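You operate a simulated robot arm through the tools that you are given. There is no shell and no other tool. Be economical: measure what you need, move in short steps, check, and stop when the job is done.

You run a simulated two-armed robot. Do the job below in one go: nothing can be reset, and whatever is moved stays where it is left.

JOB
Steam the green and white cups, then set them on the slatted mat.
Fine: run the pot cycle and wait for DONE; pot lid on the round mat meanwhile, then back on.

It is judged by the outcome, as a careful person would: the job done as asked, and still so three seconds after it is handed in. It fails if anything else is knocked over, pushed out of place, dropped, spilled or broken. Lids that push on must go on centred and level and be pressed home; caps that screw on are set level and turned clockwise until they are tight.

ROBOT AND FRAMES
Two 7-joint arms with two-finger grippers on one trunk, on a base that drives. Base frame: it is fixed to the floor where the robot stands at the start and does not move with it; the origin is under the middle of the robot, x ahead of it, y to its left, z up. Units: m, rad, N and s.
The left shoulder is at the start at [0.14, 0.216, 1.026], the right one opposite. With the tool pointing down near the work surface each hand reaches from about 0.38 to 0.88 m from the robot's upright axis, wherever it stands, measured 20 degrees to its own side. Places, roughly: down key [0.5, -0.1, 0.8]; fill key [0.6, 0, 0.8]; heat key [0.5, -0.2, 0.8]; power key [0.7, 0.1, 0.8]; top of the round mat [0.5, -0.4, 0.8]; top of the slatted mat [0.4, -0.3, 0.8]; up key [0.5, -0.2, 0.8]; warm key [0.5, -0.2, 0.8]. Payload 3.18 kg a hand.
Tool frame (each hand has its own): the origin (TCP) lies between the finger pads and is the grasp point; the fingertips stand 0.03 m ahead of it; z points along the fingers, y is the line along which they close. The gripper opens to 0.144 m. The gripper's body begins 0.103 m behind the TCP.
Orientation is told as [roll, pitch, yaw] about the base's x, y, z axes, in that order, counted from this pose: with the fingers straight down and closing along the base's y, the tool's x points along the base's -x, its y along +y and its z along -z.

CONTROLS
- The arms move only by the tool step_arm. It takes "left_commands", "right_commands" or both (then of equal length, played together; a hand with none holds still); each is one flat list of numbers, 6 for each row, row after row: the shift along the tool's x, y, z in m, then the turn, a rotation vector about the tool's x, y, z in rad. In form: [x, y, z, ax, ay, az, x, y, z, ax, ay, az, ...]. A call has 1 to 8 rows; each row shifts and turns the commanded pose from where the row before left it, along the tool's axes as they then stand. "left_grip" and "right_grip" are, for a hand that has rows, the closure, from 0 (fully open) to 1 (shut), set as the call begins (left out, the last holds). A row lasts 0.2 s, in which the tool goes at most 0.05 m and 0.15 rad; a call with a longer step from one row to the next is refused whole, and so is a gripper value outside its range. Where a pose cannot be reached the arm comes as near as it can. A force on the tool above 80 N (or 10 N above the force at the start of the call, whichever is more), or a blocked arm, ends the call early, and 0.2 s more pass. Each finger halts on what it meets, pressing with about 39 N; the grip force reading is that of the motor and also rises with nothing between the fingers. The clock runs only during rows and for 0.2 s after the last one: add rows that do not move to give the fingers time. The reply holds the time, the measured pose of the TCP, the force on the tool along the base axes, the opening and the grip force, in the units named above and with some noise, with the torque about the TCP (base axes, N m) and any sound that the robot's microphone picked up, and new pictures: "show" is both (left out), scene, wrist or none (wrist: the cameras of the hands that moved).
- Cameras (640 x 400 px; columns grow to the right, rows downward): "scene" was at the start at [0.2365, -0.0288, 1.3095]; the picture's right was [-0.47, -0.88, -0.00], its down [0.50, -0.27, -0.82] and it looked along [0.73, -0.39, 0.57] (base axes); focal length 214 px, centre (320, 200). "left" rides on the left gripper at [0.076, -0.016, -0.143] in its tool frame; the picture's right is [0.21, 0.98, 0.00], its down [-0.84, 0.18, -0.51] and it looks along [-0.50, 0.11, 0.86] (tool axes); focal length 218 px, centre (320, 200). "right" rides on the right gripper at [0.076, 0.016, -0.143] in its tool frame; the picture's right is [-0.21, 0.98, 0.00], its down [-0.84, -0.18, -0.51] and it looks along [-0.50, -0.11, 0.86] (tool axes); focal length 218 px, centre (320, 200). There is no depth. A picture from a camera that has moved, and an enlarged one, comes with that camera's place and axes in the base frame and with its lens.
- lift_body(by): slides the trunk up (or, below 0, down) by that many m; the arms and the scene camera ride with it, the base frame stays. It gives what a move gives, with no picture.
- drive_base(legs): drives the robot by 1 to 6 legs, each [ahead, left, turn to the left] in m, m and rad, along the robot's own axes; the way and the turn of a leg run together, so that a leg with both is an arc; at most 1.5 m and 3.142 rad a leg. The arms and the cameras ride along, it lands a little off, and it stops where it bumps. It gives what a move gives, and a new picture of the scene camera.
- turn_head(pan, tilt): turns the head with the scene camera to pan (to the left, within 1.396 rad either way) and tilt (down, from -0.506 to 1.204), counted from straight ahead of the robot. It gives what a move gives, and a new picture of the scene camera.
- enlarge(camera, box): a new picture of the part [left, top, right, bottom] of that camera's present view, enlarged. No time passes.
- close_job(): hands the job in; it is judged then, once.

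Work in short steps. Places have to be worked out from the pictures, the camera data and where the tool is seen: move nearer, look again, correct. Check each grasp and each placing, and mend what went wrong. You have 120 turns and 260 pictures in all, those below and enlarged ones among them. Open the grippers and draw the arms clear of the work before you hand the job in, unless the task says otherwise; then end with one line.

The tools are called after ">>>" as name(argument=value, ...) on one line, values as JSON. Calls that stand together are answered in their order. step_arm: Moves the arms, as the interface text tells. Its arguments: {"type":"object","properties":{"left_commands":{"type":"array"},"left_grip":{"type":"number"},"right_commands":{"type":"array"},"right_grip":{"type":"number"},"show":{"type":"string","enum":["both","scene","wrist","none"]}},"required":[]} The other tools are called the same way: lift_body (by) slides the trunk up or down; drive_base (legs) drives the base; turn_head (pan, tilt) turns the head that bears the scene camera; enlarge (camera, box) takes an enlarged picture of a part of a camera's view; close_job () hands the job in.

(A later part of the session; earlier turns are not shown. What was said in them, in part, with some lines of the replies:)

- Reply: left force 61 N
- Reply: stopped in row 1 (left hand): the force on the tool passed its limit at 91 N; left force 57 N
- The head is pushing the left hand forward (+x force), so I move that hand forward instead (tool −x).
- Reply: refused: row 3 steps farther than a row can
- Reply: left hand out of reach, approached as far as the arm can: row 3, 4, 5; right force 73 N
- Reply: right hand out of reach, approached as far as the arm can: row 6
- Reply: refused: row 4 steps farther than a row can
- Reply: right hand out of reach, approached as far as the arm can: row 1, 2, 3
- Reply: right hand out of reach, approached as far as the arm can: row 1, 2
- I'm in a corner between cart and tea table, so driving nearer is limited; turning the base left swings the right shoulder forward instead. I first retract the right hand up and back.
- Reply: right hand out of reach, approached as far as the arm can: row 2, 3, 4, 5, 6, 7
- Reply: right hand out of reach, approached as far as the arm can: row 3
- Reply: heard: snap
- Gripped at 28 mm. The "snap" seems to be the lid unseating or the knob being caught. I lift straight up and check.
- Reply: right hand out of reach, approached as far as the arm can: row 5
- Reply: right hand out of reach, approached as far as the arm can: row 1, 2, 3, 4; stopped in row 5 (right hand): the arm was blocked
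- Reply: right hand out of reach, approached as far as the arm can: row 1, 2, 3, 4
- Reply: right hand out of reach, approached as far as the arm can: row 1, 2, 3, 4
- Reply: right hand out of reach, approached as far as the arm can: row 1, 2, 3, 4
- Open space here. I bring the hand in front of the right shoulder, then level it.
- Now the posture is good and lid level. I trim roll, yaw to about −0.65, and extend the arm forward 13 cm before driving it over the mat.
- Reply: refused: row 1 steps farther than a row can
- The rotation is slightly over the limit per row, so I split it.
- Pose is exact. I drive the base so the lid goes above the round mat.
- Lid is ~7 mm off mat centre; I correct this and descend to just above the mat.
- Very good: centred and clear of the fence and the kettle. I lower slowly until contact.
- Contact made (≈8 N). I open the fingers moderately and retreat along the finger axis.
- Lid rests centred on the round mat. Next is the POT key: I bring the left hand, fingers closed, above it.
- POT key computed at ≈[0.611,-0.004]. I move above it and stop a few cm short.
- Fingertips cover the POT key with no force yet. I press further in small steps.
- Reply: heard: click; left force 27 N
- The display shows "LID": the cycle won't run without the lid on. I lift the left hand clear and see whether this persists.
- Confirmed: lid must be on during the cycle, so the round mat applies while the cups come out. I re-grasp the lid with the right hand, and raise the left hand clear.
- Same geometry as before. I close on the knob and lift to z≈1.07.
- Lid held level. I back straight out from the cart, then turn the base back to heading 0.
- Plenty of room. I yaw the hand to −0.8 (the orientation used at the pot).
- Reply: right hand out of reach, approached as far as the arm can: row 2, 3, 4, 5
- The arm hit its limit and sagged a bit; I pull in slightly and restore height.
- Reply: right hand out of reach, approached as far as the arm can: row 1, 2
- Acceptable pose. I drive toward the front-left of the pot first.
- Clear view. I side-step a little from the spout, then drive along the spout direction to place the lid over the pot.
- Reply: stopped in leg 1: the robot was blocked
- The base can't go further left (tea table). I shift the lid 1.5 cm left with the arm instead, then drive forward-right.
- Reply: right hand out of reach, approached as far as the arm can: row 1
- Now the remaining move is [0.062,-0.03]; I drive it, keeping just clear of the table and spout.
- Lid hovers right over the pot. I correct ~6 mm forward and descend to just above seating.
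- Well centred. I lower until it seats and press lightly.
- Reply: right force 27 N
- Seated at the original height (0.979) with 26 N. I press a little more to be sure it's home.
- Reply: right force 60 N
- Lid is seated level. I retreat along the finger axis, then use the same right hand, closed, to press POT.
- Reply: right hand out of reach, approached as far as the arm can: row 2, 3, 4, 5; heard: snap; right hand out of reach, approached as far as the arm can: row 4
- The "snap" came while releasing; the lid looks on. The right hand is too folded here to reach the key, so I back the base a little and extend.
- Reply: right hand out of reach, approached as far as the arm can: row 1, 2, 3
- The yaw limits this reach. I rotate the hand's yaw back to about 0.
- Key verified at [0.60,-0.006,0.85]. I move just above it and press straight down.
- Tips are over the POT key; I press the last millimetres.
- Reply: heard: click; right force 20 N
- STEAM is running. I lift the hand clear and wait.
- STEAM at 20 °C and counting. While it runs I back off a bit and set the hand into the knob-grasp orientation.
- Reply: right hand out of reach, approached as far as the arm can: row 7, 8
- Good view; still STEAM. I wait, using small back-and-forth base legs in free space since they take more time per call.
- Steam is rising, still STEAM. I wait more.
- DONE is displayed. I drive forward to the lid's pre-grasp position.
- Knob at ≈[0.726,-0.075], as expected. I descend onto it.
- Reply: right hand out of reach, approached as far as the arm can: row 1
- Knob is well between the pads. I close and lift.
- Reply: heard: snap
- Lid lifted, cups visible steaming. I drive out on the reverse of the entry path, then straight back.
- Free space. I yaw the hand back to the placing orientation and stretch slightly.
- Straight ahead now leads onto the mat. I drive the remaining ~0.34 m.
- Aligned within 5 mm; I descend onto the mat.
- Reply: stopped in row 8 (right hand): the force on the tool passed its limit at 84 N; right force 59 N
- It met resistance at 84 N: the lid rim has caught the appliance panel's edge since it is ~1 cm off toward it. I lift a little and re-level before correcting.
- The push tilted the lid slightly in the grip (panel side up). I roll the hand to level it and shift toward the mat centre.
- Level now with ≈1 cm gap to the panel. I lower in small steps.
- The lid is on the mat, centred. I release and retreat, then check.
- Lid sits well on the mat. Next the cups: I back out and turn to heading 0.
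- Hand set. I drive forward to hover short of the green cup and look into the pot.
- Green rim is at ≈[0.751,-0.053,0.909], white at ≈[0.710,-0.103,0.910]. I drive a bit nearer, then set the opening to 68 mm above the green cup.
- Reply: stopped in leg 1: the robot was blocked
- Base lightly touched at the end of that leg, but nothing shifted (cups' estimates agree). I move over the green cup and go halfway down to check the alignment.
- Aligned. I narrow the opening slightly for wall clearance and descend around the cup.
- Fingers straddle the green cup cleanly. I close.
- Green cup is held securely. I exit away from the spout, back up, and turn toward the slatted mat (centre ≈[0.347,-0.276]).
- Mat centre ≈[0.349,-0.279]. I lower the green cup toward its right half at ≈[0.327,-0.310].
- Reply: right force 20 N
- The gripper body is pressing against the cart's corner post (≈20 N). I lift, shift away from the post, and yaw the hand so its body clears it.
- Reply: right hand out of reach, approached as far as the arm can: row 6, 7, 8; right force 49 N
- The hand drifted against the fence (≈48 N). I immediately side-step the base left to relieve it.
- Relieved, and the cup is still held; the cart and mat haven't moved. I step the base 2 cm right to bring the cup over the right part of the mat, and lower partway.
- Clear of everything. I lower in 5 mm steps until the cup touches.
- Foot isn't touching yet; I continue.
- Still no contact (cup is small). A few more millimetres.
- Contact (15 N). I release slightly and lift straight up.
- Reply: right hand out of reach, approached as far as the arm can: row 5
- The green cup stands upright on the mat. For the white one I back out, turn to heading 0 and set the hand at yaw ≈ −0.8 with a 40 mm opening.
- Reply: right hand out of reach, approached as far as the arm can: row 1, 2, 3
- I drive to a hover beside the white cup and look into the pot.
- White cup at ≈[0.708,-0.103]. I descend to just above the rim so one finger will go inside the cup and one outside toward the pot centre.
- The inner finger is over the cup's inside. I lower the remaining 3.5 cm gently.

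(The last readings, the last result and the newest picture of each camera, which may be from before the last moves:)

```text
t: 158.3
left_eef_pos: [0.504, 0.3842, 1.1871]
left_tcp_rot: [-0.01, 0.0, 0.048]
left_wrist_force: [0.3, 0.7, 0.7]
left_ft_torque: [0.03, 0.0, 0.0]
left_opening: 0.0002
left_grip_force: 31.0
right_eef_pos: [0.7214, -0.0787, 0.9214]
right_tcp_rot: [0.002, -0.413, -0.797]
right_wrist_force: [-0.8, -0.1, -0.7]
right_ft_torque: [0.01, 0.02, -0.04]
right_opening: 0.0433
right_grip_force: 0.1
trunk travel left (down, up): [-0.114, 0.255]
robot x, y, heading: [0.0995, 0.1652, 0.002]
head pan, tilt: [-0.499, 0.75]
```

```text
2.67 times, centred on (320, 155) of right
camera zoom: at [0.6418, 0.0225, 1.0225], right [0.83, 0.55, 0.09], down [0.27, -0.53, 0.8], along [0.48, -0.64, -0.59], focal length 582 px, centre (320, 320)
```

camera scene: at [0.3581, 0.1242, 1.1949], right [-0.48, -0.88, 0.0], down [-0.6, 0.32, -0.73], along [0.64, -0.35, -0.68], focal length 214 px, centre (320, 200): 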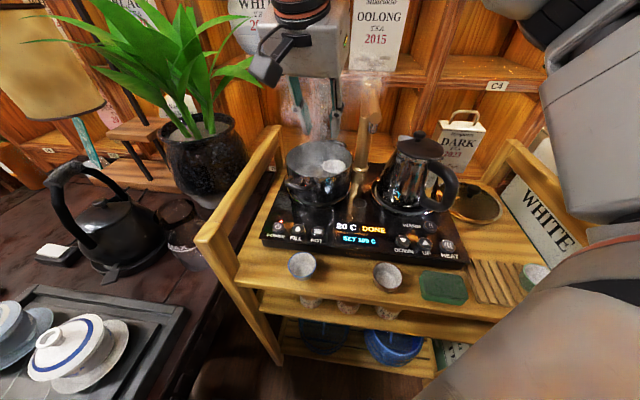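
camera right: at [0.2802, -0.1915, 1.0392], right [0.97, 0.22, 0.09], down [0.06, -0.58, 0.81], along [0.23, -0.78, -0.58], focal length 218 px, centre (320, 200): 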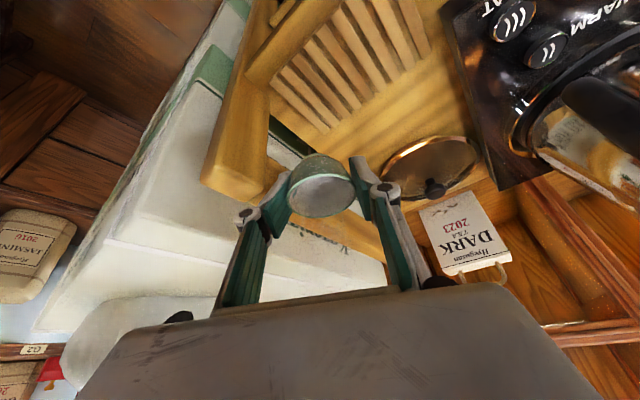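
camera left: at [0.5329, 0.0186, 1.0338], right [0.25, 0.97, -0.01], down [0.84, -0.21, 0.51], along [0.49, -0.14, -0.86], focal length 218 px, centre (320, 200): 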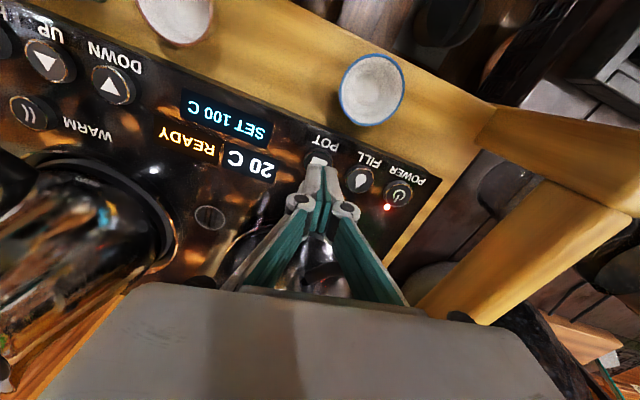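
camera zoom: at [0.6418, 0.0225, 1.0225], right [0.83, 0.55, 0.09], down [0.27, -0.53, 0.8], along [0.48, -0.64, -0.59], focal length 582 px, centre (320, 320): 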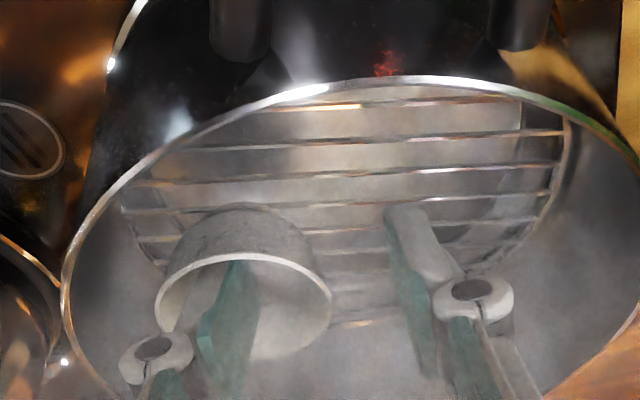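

One finger is inside the cup, one outside. I close on the wall, then lift a little and check.

>>> step_arm(right_commands=[0, 0, 0, 0, 0, 0, 0, 0, 0, 0, 0, 0, 0, 0, 0, 0, 0, 0], right_grip=1, show="none")

>>> step_arm(right_commands=[-0.006, 0, -0.0137, 0, 0, 0, -0.012, 0, -0.0275, 0, 0, 0, -0.012, 0, -0.0275, 0, 0, 0, -0.012, 0, -0.0275, 0, 0, 0], show="none")

>>> enlarge(camera="scene", box=[240, 60, 400, 180])

>>> enlarge(camera="right", box=[220, 80, 420, 230])

```text
t: 159.1
left_eef_pos: [0.5026, 0.3845, 1.1863]
left_tcp_rot: [-0.01, 0.0, 0.046]
left_wrist_force: [0.2, -0.6, -0.2]
left_ft_torque: [0.02, 0.01, -0.03]
left_opening: 0.0001
left_grip_force: 31.0
right_eef_pos: [0.7204, -0.0795, 0.9226]
right_tcp_rot: [0.003, -0.415, -0.797]
right_wrist_force: [-1.9, -2.6, 8.8]
right_ft_torque: [-0.36, 0.23, 0.02]
right_opening: 0.0087
right_grip_force: 39.2
trunk travel left (down, up): [-0.114, 0.255]
robot x, y, heading: [0.0986, 0.1643, 0.004]
head pan, tilt: [-0.499, 0.75]
```

```text
t: 160.1
left_eef_pos: [0.5032, 0.3843, 1.1875]
left_tcp_rot: [-0.011, 0.0, 0.048]
left_wrist_force: [0.0, 0.9, -0.3]
left_ft_torque: [-0.04, -0.04, -0.03]
left_opening: 0.0
left_grip_force: 30.7
right_eef_pos: [0.7199, -0.0775, 1.0265]
right_tcp_rot: [0.002, -0.412, -0.797]
right_wrist_force: [0.6, -0.2, 0.0]
right_ft_torque: [0.05, -0.02, -0.04]
right_opening: 0.0084
right_grip_force: 39.1
trunk travel left (down, up): [-0.114, 0.255]
robot x, y, heading: [0.1041, 0.1636, -0.002]
head pan, tilt: [-0.499, 0.75]
```

```text
3.33 times, centred on (320, 120) of scene
camera zoom: at [0.3574, 0.1244, 1.1951], right [-0.48, -0.88, 0.0], down [-0.6, 0.32, -0.73], along [0.64, -0.35, -0.68], focal length 715 px, centre (320, 467)
```

zoom: 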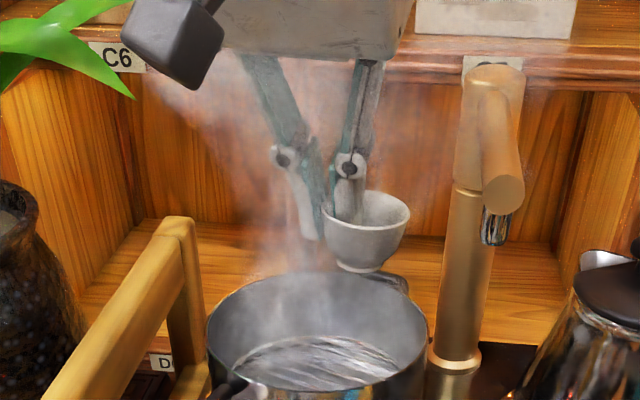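

```text
2.67 times, centred on (320, 155) of right
camera zoom: at [0.6408, 0.0238, 1.1279], right [0.83, 0.55, 0.09], down [0.27, -0.53, 0.8], along [0.48, -0.64, -0.59], focal length 582 px, centre (320, 320)
```

zoom: 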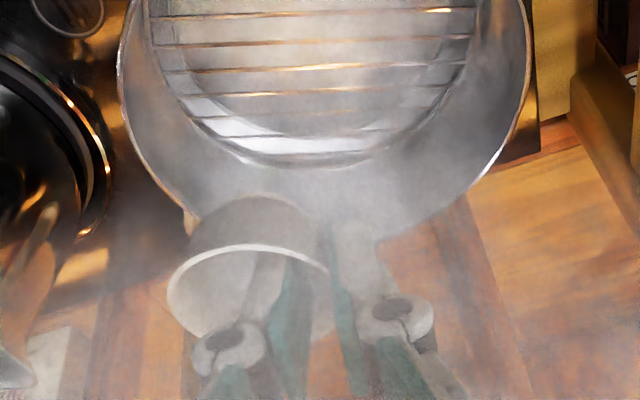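

White cup is held by its wall. I exit away from the spout, then back up and turn so that it arrives over the left part of the slatted mat.

>>> drive_base(legs=[[-0.1, 0.068, 0], [-0.172, -0.098, 0], [0, 0, -0.2]])

>>> enlarge(camera="right", box=[120, 0, 480, 225])

```text
t: 163.3
left_eef_pos: [0.2715, 0.2693, 1.1862]
left_tcp_rot: [-0.007, 0.001, -0.151]
left_wrist_force: [-0.9, -0.2, -0.4]
left_ft_torque: [0.03, 0.03, -0.01]
left_opening: 0.0
left_grip_force: 30.4
right_eef_pos: [0.3938, -0.2267, 1.0257]
right_tcp_rot: [0.003, -0.412, -0.994]
right_wrist_force: [0.1, -0.6, -0.7]
right_ft_torque: [0.06, 0.0, -0.01]
right_opening: 0.0085
right_grip_force: 38.8
trunk travel left (down, up): [-0.114, 0.255]
robot x, y, heading: [-0.1702, 0.132, -0.187]
head pan, tilt: [-0.499, 0.75]
camera scene: at [0.0775, 0.0433, 1.1949], right [-0.64, -0.77, 0.0], down [-0.52, 0.44, -0.73], along [0.56, -0.47, -0.68], focal length 214 px, centre (320, 200)
```

scene: 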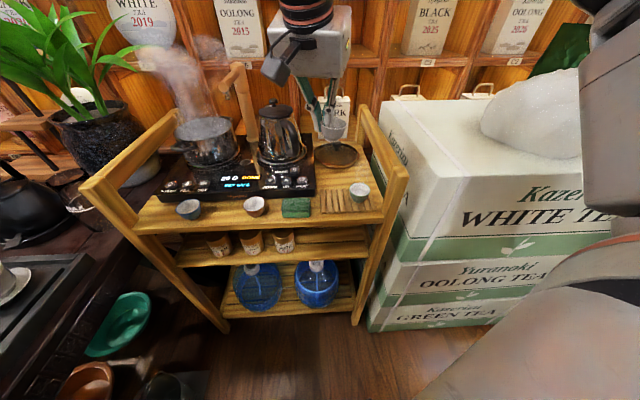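

```text
1.78 times, centred on (300, 112) of right
camera zoom: at [0.3355, -0.1116, 1.127], right [0.92, 0.37, 0.09], down [0.16, -0.58, 0.8], along [0.35, -0.73, -0.59], focal length 388 px, centre (356, 356)
```

zoom: 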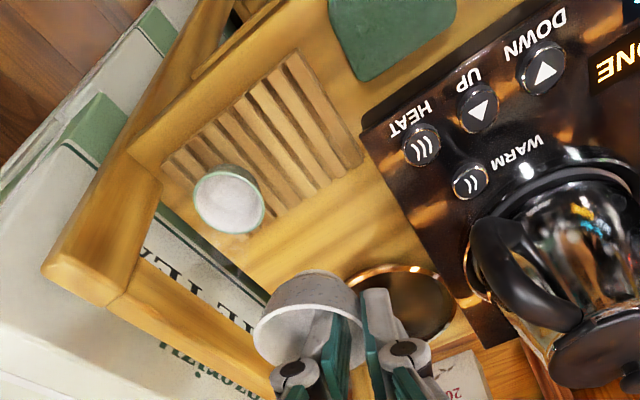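

Aligned: target white-cup spot ≈[0.374,-0.249], 66 mm from the green cup. I descend to just above the mat.

>>> step_arm(right_commands=[0.0134, -0.0008, 0.0304, 0, 0, 0, 0.0134, -0.0008, 0.0304, 0, 0, 0, 0.0134, -0.0008, 0.0304, 0, 0, 0, 0.0134, -0.0008, 0.0304, 0, 0, 0, 0.0122, -0.0008, 0.0274, 0, 0, 0, 0, 0, 0, 0, 0, 0], show="none")

>>> enlarge(camera="scene", box=[270, 120, 410, 230])

>>> enlarge(camera="right", box=[160, 40, 440, 240])

```text
t: 164.7
left_eef_pos: [0.2701, 0.2694, 1.1874]
left_tcp_rot: [-0.009, 0.0, -0.151]
left_wrist_force: [0.0, 1.3, -0.1]
left_ft_torque: [0.04, -0.01, 0.01]
left_opening: 0.0
left_grip_force: 30.5
right_eef_pos: [0.3931, -0.2267, 0.8644]
right_tcp_rot: [0.002, -0.412, -0.995]
right_wrist_force: [0.2, 0.0, -0.3]
right_ft_torque: [0.07, -0.03, -0.03]
right_opening: 0.0083
right_grip_force: 39.1
trunk travel left (down, up): [-0.114, 0.255]
robot x, y, heading: [-0.1668, 0.1336, -0.195]
head pan, tilt: [-0.499, 0.75]
```

```text
3.64 times, centred on (340, 175) of scene
camera zoom: at [0.0771, 0.0441, 1.1951], right [-0.64, -0.77, 0.0], down [-0.52, 0.44, -0.73], along [0.56, -0.47, -0.68], focal length 780 px, centre (247, 291)
```

zoom: 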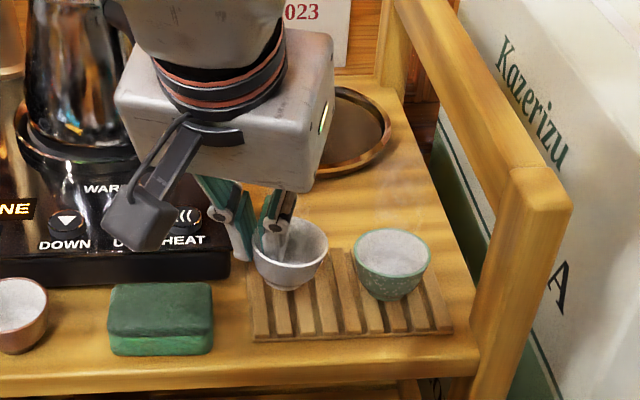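

```text
2.00 times, centred on (300, 140) of right
camera zoom: at [0.3334, -0.1121, 0.9657], right [0.92, 0.37, 0.09], down [0.16, -0.58, 0.8], along [0.35, -0.73, -0.59], focal length 436 px, centre (360, 320)
```

zoom: 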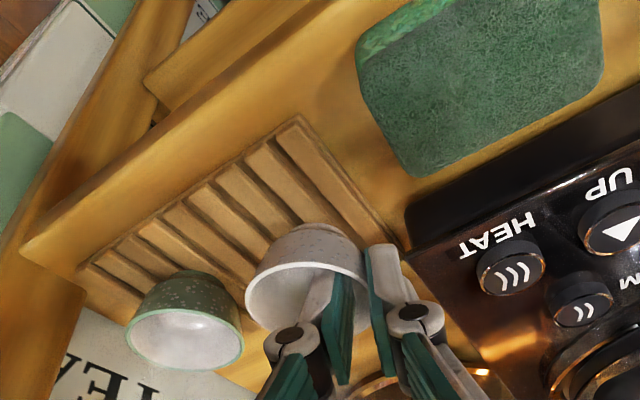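

Good position. I lower in 3 mm steps until contact.

>>> step_arm(right_commands=[0.0012, 0, 0.0028, 0, 0, 0, 0.0012, 0, 0.0028, 0, 0, 0, 0.0012, 0, 0.0028, 0, 0, 0, 0.0012, 0, 0.0028, 0, 0, 0, 0.0012, 0, 0.0028, 0, 0, 0], show="none")

>>> enlarge(camera="scene", box=[270, 120, 410, 230])

```text
t: 165.9
left_eef_pos: [0.2687, 0.271, 1.1884]
left_tcp_rot: [-0.011, -0.005, -0.153]
left_wrist_force: [-0.1, -0.7, -0.1]
left_ft_torque: [0.0, 0.01, -0.02]
left_opening: 0.0001
left_grip_force: 30.5
right_eef_pos: [0.3892, -0.2262, 0.8535]
right_tcp_rot: [0.009, -0.419, -0.995]
right_wrist_force: [-3.6, -0.9, 25.2]
right_ft_torque: [-0.73, 0.67, -0.08]
right_opening: 0.0081
right_grip_force: 39.2
trunk travel left (down, up): [-0.114, 0.255]
robot x, y, heading: [-0.1679, 0.1325, -0.193]
head pan, tilt: [-0.499, 0.75]
```

```text
3.64 times, centred on (340, 175) of scene
camera zoom: at [0.0747, 0.0451, 1.1964], right [-0.64, -0.77, 0.0], down [-0.52, 0.44, -0.73], along [0.56, -0.47, -0.68], focal length 780 px, centre (247, 291)
```

zoom: 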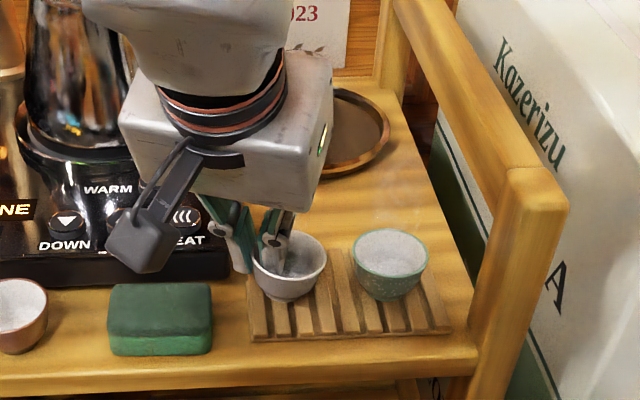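

Contact. I relieve the pressure, open slightly and lift straight up.

>>> step_arm(right_commands=[-0.0014, 0, -0.003, 0, 0, 0, 0, 0, 0, 0, 0, 0], show="none")

>>> step_arm(right_commands=[0, 0, 0, 0, 0, 0, 0, 0, 0, 0, 0, 0], right_grip=0.8, show="none")

>>> step_arm(right_commands=[-0.004, 0, -0.0091, 0, 0, 0, -0.008, 0, -0.0183, 0, 0, 0, -0.012, 0, -0.0275, 0, 0, 0, -0.016, 0, -0.0366, 0, 0, 0, -0.016, 0, -0.0366, 0, 0, 0, -0.016, 0, -0.0366, 0, 0, 0], show="none")

>>> enlarge(camera="scene", box=[200, 100, 420, 250])

```text
t: 166.5
left_eef_pos: [0.2715, 0.2715, 1.1867]
left_tcp_rot: [-0.01, -0.003, -0.153]
left_wrist_force: [0.5, 0.1, 0.1]
left_ft_torque: [0.02, -0.05, -0.01]
left_opening: 0.0002
left_grip_force: 30.4
right_eef_pos: [0.3896, -0.2263, 0.8544]
right_tcp_rot: [0.007, -0.415, -0.995]
right_wrist_force: [2.4, 1.4, 23.8]
right_ft_torque: [-0.48, 0.43, 0.03]
right_opening: 0.0082
right_grip_force: 39.1
trunk travel left (down, up): [-0.114, 0.255]
robot x, y, heading: [-0.1684, 0.1333, -0.196]
head pan, tilt: [-0.499, 0.75]
```

```text
t: 167.1
left_eef_pos: [0.2718, 0.2688, 1.186]
left_tcp_rot: [-0.01, 0.001, -0.153]
left_wrist_force: [0.0, -0.1, 0.7]
left_ft_torque: [-0.04, 0.0, -0.06]
left_opening: 0.0
left_grip_force: 30.7
right_eef_pos: [0.3887, -0.2277, 0.8486]
right_tcp_rot: [-0.001, -0.412, -0.994]
right_wrist_force: [-4.8, -2.4, -2.0]
right_ft_torque: [-0.03, 0.07, -0.02]
right_opening: 0.0288
right_grip_force: 0.1
trunk travel left (down, up): [-0.114, 0.255]
robot x, y, heading: [-0.166, 0.1303, -0.198]
head pan, tilt: [-0.499, 0.75]
```

```text
t: 168.5
left_eef_pos: [0.2716, 0.2697, 1.1862]
left_tcp_rot: [-0.01, -0.001, -0.152]
left_wrist_force: [0.1, 0.5, 0.5]
left_ft_torque: [-0.02, -0.03, 0.01]
left_opening: 0.0
left_grip_force: 30.7
right_eef_pos: [0.3903, -0.2286, 1.035]
right_tcp_rot: [0.0, -0.412, -0.995]
right_wrist_force: [-0.6, -0.4, 0.7]
right_ft_torque: [-0.02, -0.01, 0.0]
right_opening: 0.0285
right_grip_force: 0.2
trunk travel left (down, up): [-0.114, 0.255]
robot x, y, heading: [-0.1671, 0.1345, -0.196]
head pan, tilt: [-0.499, 0.75]
```

```text
2.67 times, centred on (310, 175) of scene
camera zoom: at [0.0771, 0.0441, 1.195], right [-0.64, -0.77, 0.0], down [-0.52, 0.44, -0.73], along [0.56, -0.47, -0.68], focal length 572 px, centre (347, 267)
```

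zoom: 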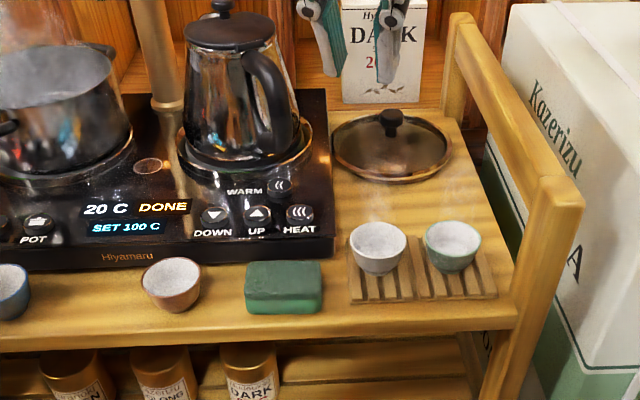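

Both cups stand upright on the slatted mat. Now the lid goes back: I retreat, turn, and set the hand in the lid-grasp posture with a 65 mm opening.

>>> drive_base(legs=[[-0.14, 0, 0], [0, 0, -0.315]])

>>> step_arm(right_commands=[0, 0, 0, -0.0529, 0, -0.121, 0, 0, 0, -0.0529, 0, -0.121, 0, 0, 0, -0.0529, 0, -0.121, 0, 0, 0, -0.0529, 0, -0.121, 0, 0, 0, -0.0529, 0, -0.121, -0.0145, 0.021, -0.0155, 0, 0, 0, -0.0145, 0.021, -0.0155, 0, 0, 0, 0, 0, 0, 0, -0.025, 0], right_grip=0.55, show="none")

```text
t: 170.8
left_eef_pos: [0.151, 0.1535, 1.187]
left_tcp_rot: [-0.01, 0.001, -0.469]
left_wrist_force: [-0.9, -0.4, -0.2]
left_ft_torque: [0.0, 0.02, -0.02]
left_opening: 0.0001
left_grip_force: 30.8
right_eef_pos: [0.1084, -0.3556, 1.032]
right_tcp_rot: [0.002, -0.41, -1.312]
right_wrist_force: [-0.5, -0.8, 0.3]
right_ft_torque: [-0.03, -0.01, 0.02]
right_opening: 0.0288
right_grip_force: 0.1
trunk travel left (down, up): [-0.114, 0.255]
robot x, y, heading: [-0.3076, 0.162, -0.509]
head pan, tilt: [-0.499, 0.75]
camera scene: at [-0.1035, 0.0002, 1.1949], right [-0.85, -0.53, 0.0], down [-0.36, 0.58, -0.73], along [0.39, -0.62, -0.68], focal length 214 px, centre (320, 200)
```

scene: 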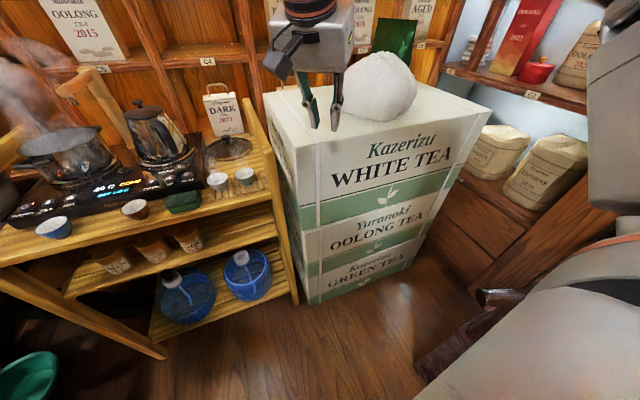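

```text
t: 172.6
left_eef_pos: [0.1509, 0.1551, 1.1868]
left_tcp_rot: [-0.01, -0.002, -0.47]
left_wrist_force: [0.1, -0.6, 0.1]
left_ft_torque: [-0.04, -0.06, -0.04]
left_opening: 0.0
left_grip_force: 30.5
right_eef_pos: [0.1457, -0.3292, 1.0739]
right_tcp_rot: [0.001, -0.444, -0.653]
right_wrist_force: [0.0, 0.3, -0.7]
right_ft_torque: [-0.01, -0.01, 0.0]
right_opening: 0.0649
right_grip_force: 0.1
trunk travel left (down, up): [-0.114, 0.255]
robot x, y, heading: [-0.3054, 0.1641, -0.514]
head pan, tilt: [-0.499, 0.75]
```

I drive over to hover behind the lid knob and measure it.

>>> drive_base(legs=[[0.338, 0.128, 0]])

>>> enlarge(camera="right", box=[180, 20, 460, 220])

```text
t: 175.0
left_eef_pos: [0.5097, 0.0981, 1.1862]
left_tcp_rot: [-0.011, 0.0, -0.471]
left_wrist_force: [-0.4, 0.7, 0.7]
left_ft_torque: [0.0, 0.02, 0.0]
left_opening: 0.0
left_grip_force: 30.7
right_eef_pos: [0.5025, -0.3851, 1.0724]
right_tcp_rot: [0.002, -0.438, -0.654]
right_wrist_force: [-0.1, -0.1, 0.4]
right_ft_torque: [0.0, -0.02, -0.02]
right_opening: 0.0648
right_grip_force: 0.0
trunk travel left (down, up): [-0.114, 0.255]
robot x, y, heading: [0.0473, 0.1089, -0.517]
head pan, tilt: [-0.499, 0.75]
camera scene: at [0.2542, -0.0537, 1.195], right [-0.85, -0.53, 0.0], down [-0.36, 0.58, -0.73], along [0.39, -0.62, -0.68], focal length 214 px, centre (320, 200)
```

scene: 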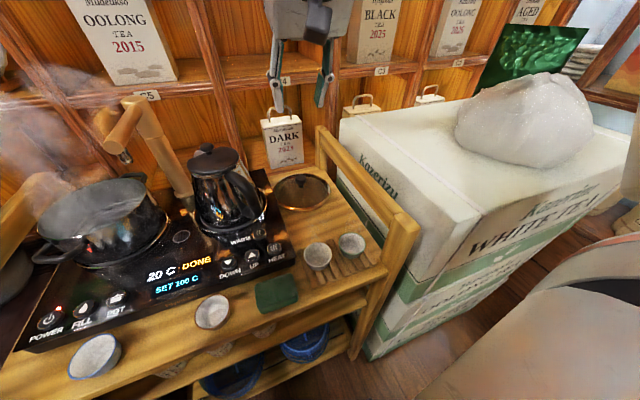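

```text
2.00 times, centred on (320, 120) of right
camera zoom: at [0.4075, -0.2942, 1.1706], right [0.74, 0.66, 0.09], down [0.32, -0.48, 0.82], along [0.58, -0.58, -0.57], focal length 436 px, centre (320, 360)
```

zoom: 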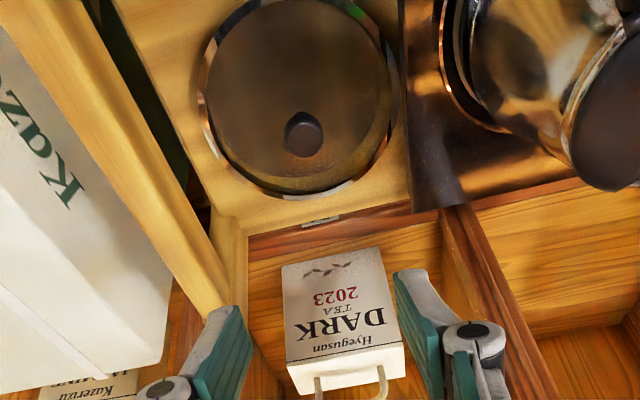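

Knob measured at ≈[0.532,-0.409]. I descend onto it.

>>> step_arm(right_commands=[0.0123, -0.0002, 0.0418, 0, 0, 0, 0.0123, -0.0002, 0.0418, 0, 0, 0, 0.0123, -0.0002, 0.0418, 0, 0, 0, 0.0123, -0.0002, 0.0418, 0, 0, 0, 0.0118, -0.0002, 0.0398, 0, 0, 0, 0, 0, 0, 0, 0, 0], show="none")

>>> enlarge(camera="right", box=[200, 20, 440, 240])

```text
t: 176.4
left_eef_pos: [0.5087, 0.1006, 1.1868]
left_tcp_rot: [-0.011, -0.004, -0.47]
left_wrist_force: [-0.1, 0.1, 0.1]
left_ft_torque: [0.0, -0.02, -0.01]
left_opening: 0.0001
left_grip_force: 30.0
right_eef_pos: [0.5264, -0.4064, 0.8576]
right_tcp_rot: [0.002, -0.44, -0.655]
right_wrist_force: [0.3, -0.5, 0.5]
right_ft_torque: [0.01, -0.01, -0.01]
right_opening: 0.0645
right_grip_force: 0.1
trunk travel left (down, up): [-0.114, 0.255]
robot x, y, heading: [0.0519, 0.1007, -0.518]
head pan, tilt: [-0.499, 0.75]
```

```text
1.82 times, centred on (320, 130) of right
camera zoom: at [0.4322, -0.3152, 0.9553], right [0.74, 0.66, 0.09], down [0.32, -0.48, 0.82], along [0.58, -0.58, -0.57], focal length 397 px, centre (320, 327)
```

zoom: 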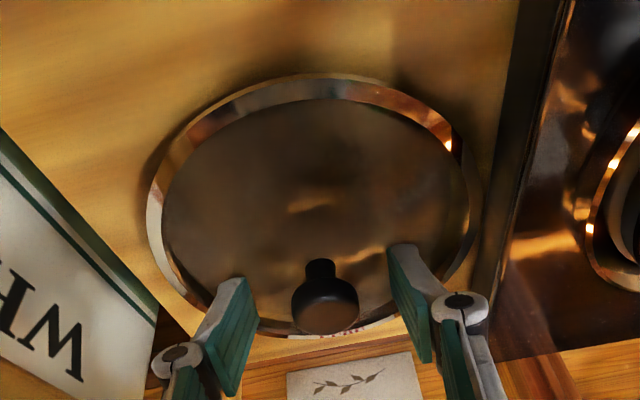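

Same geometry as the earlier good grasp. I close and lift.

>>> step_arm(right_commands=[0, 0, 0, 0, 0, 0, 0, 0, 0, 0, 0, 0, -0.0156, 0, -0.0332, 0, 0, 0, -0.0156, 0, -0.0332, 0, 0, 0, -0.0156, 0, -0.0332, 0, 0, 0, -0.0156, 0, -0.0332, 0, 0, 0, -0.0156, 0, -0.0332, 0, 0, 0, -0.0156, 0, -0.0332, 0, 0, 0], right_grip=1, show="none")

>>> enlarge(camera="right", box=[200, 20, 440, 240])

```text
t: 178.2
left_eef_pos: [0.5089, 0.0993, 1.186]
left_tcp_rot: [-0.009, -0.001, -0.471]
left_wrist_force: [-0.1, 0.4, -0.3]
left_ft_torque: [-0.03, -0.01, -0.03]
left_opening: 0.0003
left_grip_force: 30.4
right_eef_pos: [0.5262, -0.4053, 1.0784]
right_tcp_rot: [0.002, -0.438, -0.654]
right_wrist_force: [-0.6, 0.5, -1.3]
right_ft_torque: [-0.01, 0.03, 0.04]
right_opening: 0.0282
right_grip_force: 39.1
trunk travel left (down, up): [-0.114, 0.255]
robot x, y, heading: [0.0472, 0.1091, -0.518]
head pan, tilt: [-0.499, 0.75]
```

```text
1.82 times, centred on (320, 130) of right
camera zoom: at [0.4309, -0.3149, 1.1763], right [0.74, 0.66, 0.09], down [0.33, -0.48, 0.82], along [0.58, -0.58, -0.57], focal length 397 px, centre (320, 327)
```

zoom: 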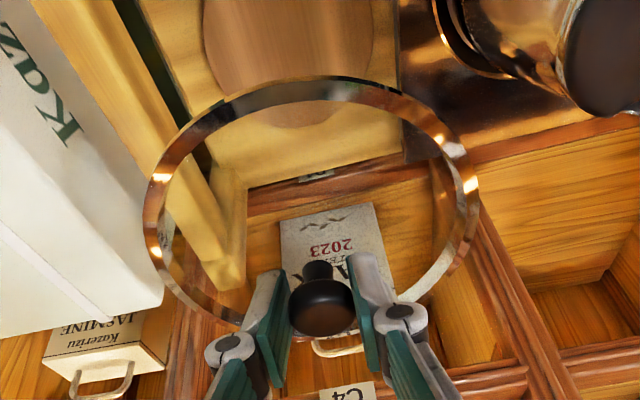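

Lid is held level. I back out and turn to heading 0, then set the yaw for the pot.

>>> drive_base(legs=[[-0.28, 0, 0], [0, 0, 0.516]])

>>> step_arm(right_commands=[0.0295, -0.0195, -0.0138, 0, 0, 0, 0.0295, -0.0195, -0.0138, 0, 0, 0, 0, 0, 0, 0.0562, 0, 0.119, 0, 0, 0, 0.0562, 0, 0.119, 0, 0, 0, 0.0562, 0, 0.119, 0, 0, 0, 0.0562, 0, 0.119, 0, 0, 0, 0.0562, 0, 0.119, 0, 0, 0, 0, 0, 0], show="none")

```text
t: 181.6
left_eef_pos: [0.2096, 0.4647, 1.1857]
left_tcp_rot: [-0.011, 0.001, 0.043]
left_wrist_force: [0.2, 0.4, -0.5]
left_ft_torque: [0.02, 0.0, -0.03]
left_opening: 0.0
left_grip_force: 31.0
right_eef_pos: [0.475, 0.0336, 1.0778]
right_tcp_rot: [0.001, -0.437, -0.137]
right_wrist_force: [0.4, 0.1, -1.1]
right_ft_torque: [-0.01, 0.0, 0.01]
right_opening: 0.0284
right_grip_force: 38.7
trunk travel left (down, up): [-0.114, 0.255]
robot x, y, heading: [-0.1963, 0.2497, -0.001]
head pan, tilt: [-0.499, 0.75]
camera scene: at [0.0639, 0.2055, 1.1949], right [-0.48, -0.88, 0.0], down [-0.6, 0.33, -0.73], along [0.64, -0.35, -0.68], focal length 214 px, centre (320, 200)
```

scene: 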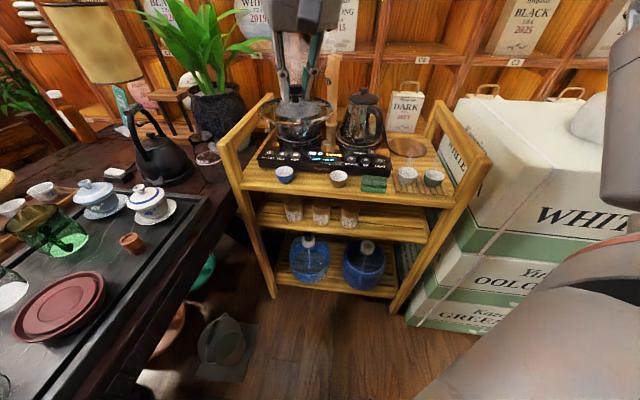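

```text
t: 183.4
left_eef_pos: [0.2094, 0.4642, 1.1873]
left_tcp_rot: [-0.011, -0.002, 0.044]
left_wrist_force: [-1.0, -0.1, -0.3]
left_ft_torque: [-0.02, -0.05, 0.03]
left_opening: 0.0002
left_grip_force: 30.8
right_eef_pos: [0.4042, 0.0045, 1.0788]
right_tcp_rot: [0.002, -0.437, -0.798]
right_wrist_force: [-0.9, -0.9, -1.4]
right_ft_torque: [0.03, 0.01, -0.01]
right_opening: 0.0277
right_grip_force: 39.4
trunk travel left (down, up): [-0.114, 0.255]
robot x, y, heading: [-0.1899, 0.245, -0.001]
head pan, tilt: [-0.499, 0.75]
```

Pose is exact. I shift the lid 12 mm further from the spout line, then drive in with two legs.

>>> step_arm(right_commands=[0, 0.012, 0, 0, 0, 0, 0, 0, 0, 0, 0, 0], show="none")

>>> drive_base(legs=[[0.19, -0.006, 0], [0.06, -0.042, 0]])

```text
t: 184.0
left_eef_pos: [0.2105, 0.4654, 1.1859]
left_tcp_rot: [-0.012, -0.001, 0.044]
left_wrist_force: [0.4, -0.6, 0.0]
left_ft_torque: [0.0, 0.0, -0.01]
left_opening: 0.0002
left_grip_force: 30.9
right_eef_pos: [0.4046, 0.0036, 1.0785]
right_tcp_rot: [-0.001, -0.436, -0.797]
right_wrist_force: [-0.2, -1.0, -2.4]
right_ft_torque: [0.0, 0.01, 0.01]
right_opening: 0.0281
right_grip_force: 38.7
right hand out of reach, approached as far as the arm can: row 1
trunk travel left (down, up): [-0.114, 0.255]
robot x, y, heading: [-0.1914, 0.2473, -0.001]
head pan, tilt: [-0.499, 0.75]
```

```text
t: 186.2
left_eef_pos: [0.4621, 0.4164, 1.1864]
left_tcp_rot: [-0.009, 0.0, 0.043]
left_wrist_force: [0.6, 0.8, 0.6]
left_ft_torque: [0.06, 0.02, 0.0]
left_opening: 0.0
left_grip_force: 30.5
right_eef_pos: [0.6539, -0.0453, 1.0776]
right_tcp_rot: [0.0, -0.436, -0.795]
right_wrist_force: [-0.4, 0.1, -1.6]
right_ft_torque: [0.05, -0.01, -0.01]
right_opening: 0.028
right_grip_force: 38.6
trunk travel left (down, up): [-0.114, 0.255]
robot x, y, heading: [0.0611, 0.1972, 0.001]
head pan, tilt: [-0.499, 0.75]
camera scene: at [0.3151, 0.1565, 1.1949], right [-0.48, -0.88, 0.0], down [-0.6, 0.33, -0.73], along [0.64, -0.35, -0.68], focal length 214 px, centre (320, 200)
```

scene: 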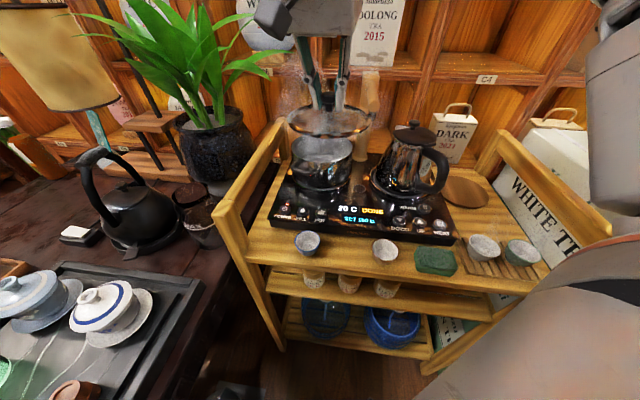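

No contact. I continue forward first (moving away from the spout line), then right.

>>> drive_base(legs=[[0.045, 0.0, 0], [0.0215, -0.0235, 0]])

>>> enlarge(camera="right", box=[180, 40, 460, 240])

```text
t: 187.6
left_eef_pos: [0.5266, 0.3929, 1.1872]
left_tcp_rot: [-0.01, -0.001, 0.044]
left_wrist_force: [-0.7, -0.2, -0.8]
left_ft_torque: [0.03, 0.02, 0.0]
left_opening: 0.0001
left_grip_force: 30.5
right_eef_pos: [0.7207, -0.0667, 1.0774]
right_tcp_rot: [0.001, -0.436, -0.795]
right_wrist_force: [0.8, -0.2, -1.5]
right_ft_torque: [0.02, 0.02, 0.01]
right_opening: 0.0282
right_grip_force: 38.6
trunk travel left (down, up): [-0.114, 0.255]
robot x, y, heading: [0.1244, 0.1721, 0.003]
head pan, tilt: [-0.499, 0.75]
camera scene: at [0.3803, 0.1334, 1.195], right [-0.48, -0.88, 0.0], down [-0.6, 0.33, -0.73], along [0.64, -0.35, -0.68], focal length 214 px, centre (320, 200)
```

scene: 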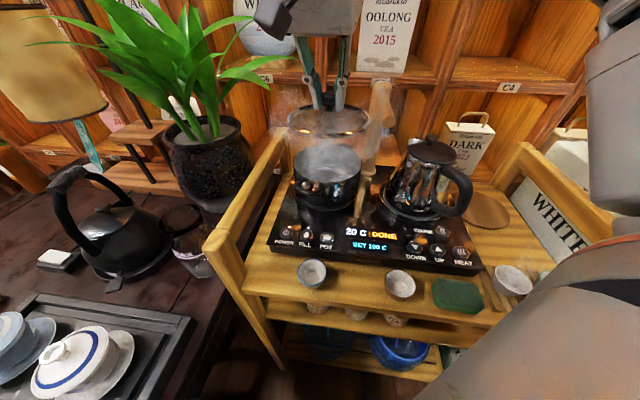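

```text
2.00 times, centred on (320, 140) of right
camera zoom: at [0.6402, 0.0362, 1.176], right [0.83, 0.55, 0.09], down [0.26, -0.52, 0.82], along [0.49, -0.66, -0.57], focal length 436 px, centre (320, 320)
```

zoom: 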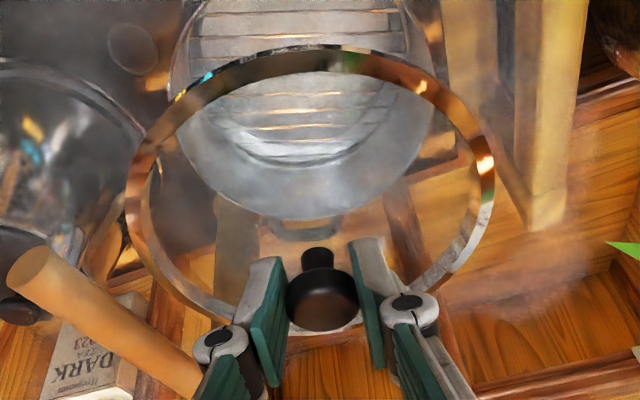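

Lid is over the pot. I descend to just above seating and compare the rims.

>>> step_arm(right_commands=[0.0113, -0.0006, 0.028, 0, 0, 0, 0.0113, -0.0006, 0.028, 0, 0, 0, 0.0113, -0.0006, 0.028, 0, 0, 0, 0, 0, 0, 0, 0, 0], show="none")

>>> enlarge(camera="right", box=[180, 40, 460, 240])

>>> enlarge(camera="scene", box=[250, 80, 410, 220])

```text
t: 188.6
left_eef_pos: [0.5258, 0.3933, 1.1868]
left_tcp_rot: [-0.01, -0.001, 0.045]
left_wrist_force: [-0.7, -0.1, -0.1]
left_ft_torque: [-0.01, 0.0, 0.0]
left_opening: 0.0
left_grip_force: 30.8
right_eef_pos: [0.7208, -0.0714, 0.9895]
right_tcp_rot: [0.0, -0.438, -0.796]
right_wrist_force: [0.3, 0.7, -1.1]
right_ft_torque: [-0.05, 0.02, -0.01]
right_opening: 0.0283
right_grip_force: 39.0
trunk travel left (down, up): [-0.114, 0.255]
robot x, y, heading: [0.1245, 0.1675, 0.005]
head pan, tilt: [-0.499, 0.75]
```

```text
2.00 times, centred on (320, 140) of right
camera zoom: at [0.6409, 0.0319, 1.0869], right [0.83, 0.55, 0.09], down [0.26, -0.52, 0.82], along [0.49, -0.66, -0.57], focal length 436 px, centre (320, 320)
```

zoom: 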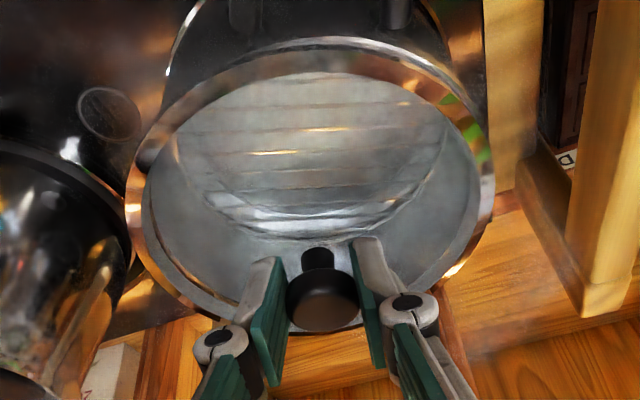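

```text
2.86 times, centred on (330, 150) of scene
camera zoom: at [0.38, 0.1341, 1.195], right [-0.48, -0.88, 0.0], down [-0.6, 0.33, -0.73], along [0.64, -0.35, -0.68], focal length 613 px, centre (291, 343)
```

zoom: 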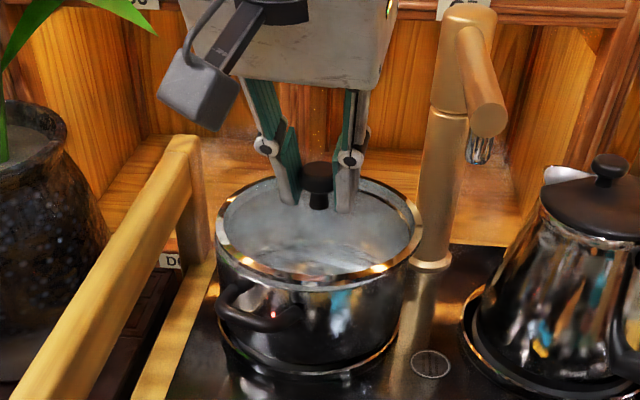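

Rim comparison suggests moving ~5 mm deeper. I correct and lower slightly, then re-check.

>>> step_arm(right_commands=[-0.0017, 0.0033, 0.0052, 0, 0, 0, 0, 0, 0, 0, 0, 0], show="none")

>>> enlarge(camera="right", box=[180, 40, 460, 240])

>>> enlarge(camera="scene", box=[290, 120, 370, 190])

```text
t: 189.2
left_eef_pos: [0.5264, 0.3947, 1.1867]
left_tcp_rot: [-0.012, 0.001, 0.046]
left_wrist_force: [-0.3, -0.4, -0.4]
left_ft_torque: [-0.02, 0.04, 0.01]
left_opening: 0.0001
left_grip_force: 30.8
right_eef_pos: [0.7269, -0.0714, 0.9846]
right_tcp_rot: [0.0, -0.439, -0.795]
right_wrist_force: [0.6, -0.1, -1.3]
right_ft_torque: [0.01, 0.03, 0.02]
right_opening: 0.0284
right_grip_force: 38.9
trunk travel left (down, up): [-0.114, 0.255]
robot x, y, heading: [0.1249, 0.1738, 0.003]
head pan, tilt: [-0.499, 0.75]
```

```text
2.00 times, centred on (320, 140) of right
camera zoom: at [0.6461, 0.0316, 1.0824], right [0.83, 0.55, 0.09], down [0.26, -0.52, 0.82], along [0.5, -0.66, -0.57], focal length 436 px, centre (320, 320)
```

zoom: 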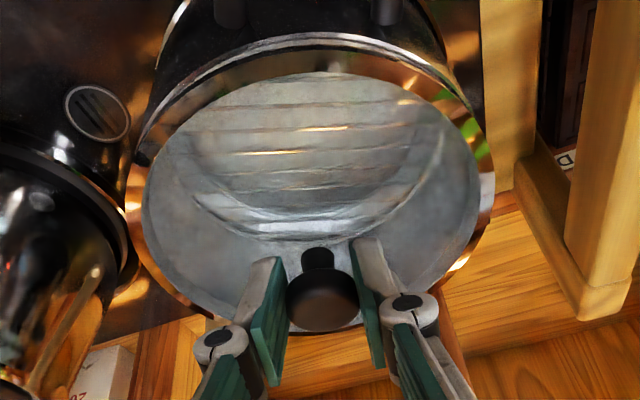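

```text
5.71 times, centred on (330, 155) of scene
camera zoom: at [0.3801, 0.1341, 1.195], right [-0.48, -0.88, 0.0], down [-0.6, 0.33, -0.73], along [0.64, -0.35, -0.68], focal length 1226 px, centre (263, 457)
```

zoom: 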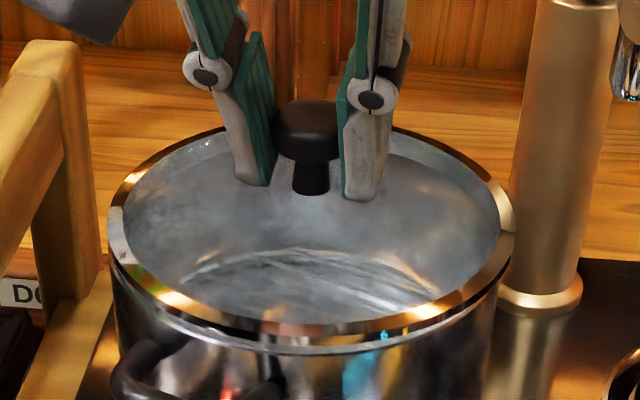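

Nearly concentric now. I lower to seat and press.

>>> step_arm(right_commands=[0.0012, 0, 0.0027, 0, 0, 0, 0.0012, 0, 0.0027, 0, 0, 0, 0.0012, 0, 0.0027, 0, 0, 0, 0, 0, 0, 0, 0, 0], show="none")

>>> enlarge(camera="scene", box=[280, 120, 380, 210])

```text
t: 190.2
left_eef_pos: [0.5234, 0.3938, 1.1877]
left_tcp_rot: [-0.01, -0.007, 0.045]
left_wrist_force: [0.5, 1.0, 0.3]
left_ft_torque: [0.0, 0.0, 0.05]
left_opening: 0.0
left_grip_force: 30.9
right_eef_pos: [0.7261, -0.0713, 0.9808]
right_tcp_rot: [0.01, -0.445, -0.802]
right_wrist_force: [5.0, -8.4, 33.2]
right_ft_torque: [-0.16, -0.08, -0.2]
right_opening: 0.028
right_grip_force: 39.2
trunk travel left (down, up): [-0.114, 0.255]
robot x, y, heading: [0.1241, 0.1763, 0.002]
head pan, tilt: [-0.499, 0.75]
```

```text
4.44 times, centred on (330, 165) of scene
camera zoom: at [0.3776, 0.1341, 1.1963], right [-0.48, -0.88, 0.0], down [-0.6, 0.33, -0.73], along [0.64, -0.35, -0.68], focal length 953 px, centre (276, 356)
```

zoom: 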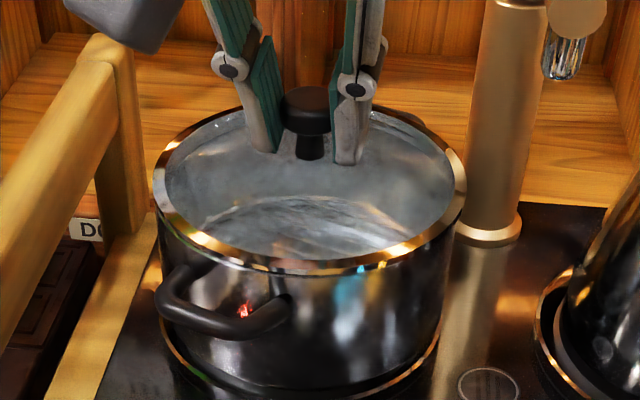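

Seated with 33 N. I press slightly more, then release and retreat.

>>> step_arm(right_commands=[0.0012, 0, 0.0027, 0, 0, 0, 0.0008, 0, 0.0018, 0, 0, 0, 0, 0, 0, 0, 0, 0], show="none")

>>> step_arm(right_commands=[-0.0035, 0, -0.0075, 0, 0, 0, 0, 0, 0, 0, 0, 0], right_grip=0.6, show="none")

>>> step_arm(right_commands=[0, 0, -0.02, 0, 0, 0, 0, 0, -0.03, 0, 0, 0, 0, 0, -0.03, 0, 0, 0], show="none")

>>> enlarge(camera="scene", box=[250, 110, 410, 230])

```text
t: 191.0
left_eef_pos: [0.5204, 0.3937, 1.1884]
left_tcp_rot: [-0.011, -0.007, 0.045]
left_wrist_force: [0.6, -0.1, 0.6]
left_ft_torque: [0.01, 0.01, 0.01]
left_opening: 0.0
left_grip_force: 31.2
right_eef_pos: [0.7277, -0.0703, 0.979]
right_tcp_rot: [0.016, -0.451, -0.802]
right_wrist_force: [1.7, -11.4, 60.7]
right_ft_torque: [-0.66, 0.13, 0.05]
right_opening: 0.0281
right_grip_force: 38.7
trunk travel left (down, up): [-0.114, 0.255]
robot x, y, heading: [0.1241, 0.1758, 0.002]
head pan, tilt: [-0.499, 0.75]
```

```text
t: 191.6
left_eef_pos: [0.5256, 0.3951, 1.1858]
left_tcp_rot: [-0.01, 0.002, 0.046]
left_wrist_force: [-0.2, 1.4, -0.2]
left_ft_torque: [-0.03, 0.02, -0.03]
left_opening: 0.0
left_grip_force: 30.7
right_eef_pos: [0.7262, -0.0709, 0.9728]
right_tcp_rot: [-0.008, -0.435, -0.788]
right_wrist_force: [-1.8, 1.7, 18.8]
right_ft_torque: [-0.02, 0.13, -0.01]
right_opening: 0.0639
right_grip_force: 8.0
trunk travel left (down, up): [-0.114, 0.255]
robot x, y, heading: [0.1251, 0.173, 0.002]
head pan, tilt: [-0.499, 0.75]
heard: snap
```

```text
t: 192.4
left_eef_pos: [0.5274, 0.394, 1.1854]
left_tcp_rot: [-0.01, 0.002, 0.045]
left_wrist_force: [0.3, -0.1, -0.6]
left_ft_torque: [0.02, 0.04, 0.01]
left_opening: 0.0
left_grip_force: 30.8
right_eef_pos: [0.7075, -0.0494, 1.0389]
right_tcp_rot: [-0.002, -0.434, -0.795]
right_wrist_force: [0.8, -0.4, 0.7]
right_ft_torque: [0.02, 0.01, 0.01]
right_opening: 0.0576
right_grip_force: 0.1
right hand out of reach, approached as far as the arm can: row 3
trunk travel left (down, up): [-0.114, 0.255]
robot x, y, heading: [0.1248, 0.176, 0.005]
head pan, tilt: [-0.499, 0.75]
```

```text
3.33 times, centred on (330, 170) of scene
camera zoom: at [0.3813, 0.134, 1.1943], right [-0.48, -0.88, 0.0], down [-0.6, 0.33, -0.73], along [0.64, -0.35, -0.68], focal length 715 px, centre (287, 300)
```

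zoom: 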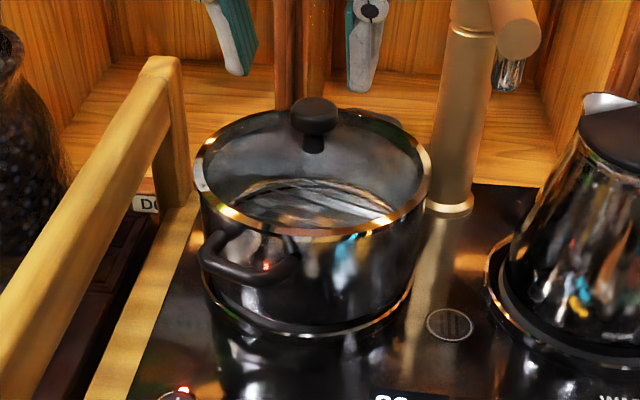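

A snap was heard as the lid went home; it sits centred and level. I drive the hand out along the safe path and back clear, opening both grippers.

>>> drive_base(legs=[[-0.1, 0.06, 0], [-0.25, 0, 0]])

>>> step_arm(right_commands=[0, 0, 0, 0, 0, 0, 0, 0, 0, 0, 0, 0], left_commands=[0, 0, 0, 0, 0, 0, 0, 0, 0, 0, 0, 0], right_grip=0, left_grip=0, show="none")

>>> enlarge(camera="scene", box=[200, 60, 500, 250])

```text
t: 195.0
left_eef_pos: [0.1763, 0.4522, 1.1866]
left_tcp_rot: [-0.011, 0.0, 0.046]
left_wrist_force: [-0.3, 0.2, 0.5]
left_ft_torque: [0.01, -0.03, 0.02]
left_opening: 0.0
left_grip_force: 30.5
right_eef_pos: [0.356, 0.0114, 1.0422]
right_tcp_rot: [-0.001, -0.438, -0.795]
right_wrist_force: [0.1, -0.4, 0.0]
right_ft_torque: [0.0, -0.03, 0.02]
right_opening: 0.0577
right_grip_force: 0.1
trunk travel left (down, up): [-0.114, 0.255]
robot x, y, heading: [-0.2283, 0.2356, -0.0]
head pan, tilt: [-0.499, 0.75]
camera scene: at [0.0291, 0.1944, 1.1948], right [-0.48, -0.88, 0.0], down [-0.6, 0.33, -0.73], along [0.64, -0.35, -0.68], focal length 214 px, centre (320, 200)
```

scene: 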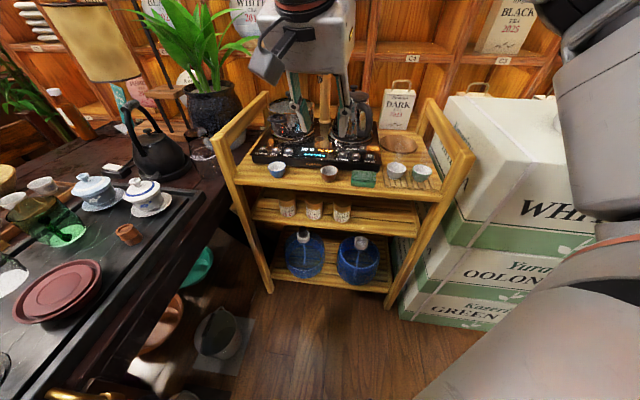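

```text
t: 195.6
left_eef_pos: [0.1744, 0.4546, 1.1863]
left_tcp_rot: [-0.01, -0.001, 0.045]
left_wrist_force: [0.9, 0.6, -0.8]
left_ft_torque: [0.0, 0.03, 0.02]
left_opening: 0.144
left_grip_force: 0.0
right_eef_pos: [0.3563, 0.0107, 1.0427]
right_tcp_rot: [0.0, -0.436, -0.797]
right_wrist_force: [0.0, 0.1, -1.0]
right_ft_torque: [0.01, -0.01, 0.03]
right_opening: 0.144
right_grip_force: 0.1
trunk travel left (down, up): [-0.114, 0.255]
robot x, y, heading: [-0.2244, 0.2336, -0.001]
head pan, tilt: [-0.499, 0.75]
```

```text
2.11 times, centred on (350, 155) of scene
camera zoom: at [0.0291, 0.1944, 1.1949], right [-0.48, -0.88, 0.0], down [-0.6, 0.33, -0.73], along [0.64, -0.35, -0.68], focal length 452 px, centre (257, 295)
5 turns are left
```

zoom: 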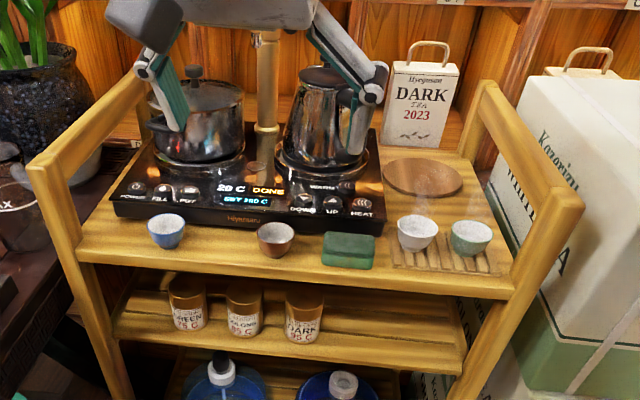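

Everything is in place: lid on the pot, both steamed cups on the slatted mat, the rest untouched, grippers open and clear of the work. I hand the job in.

>>> close_job()

```text
The job is handed in.
```

The pot cycle ran to DONE, the green and white cups are standing on the slatted mat, and the lid is back on the pot, level and pressed home. The cycle wouldn't start without the lid, so it was on during steaming and sat on the round mat only while I took the cups out. Along the way the gripper and base bumped the cart a few times, but nothing looked moved.
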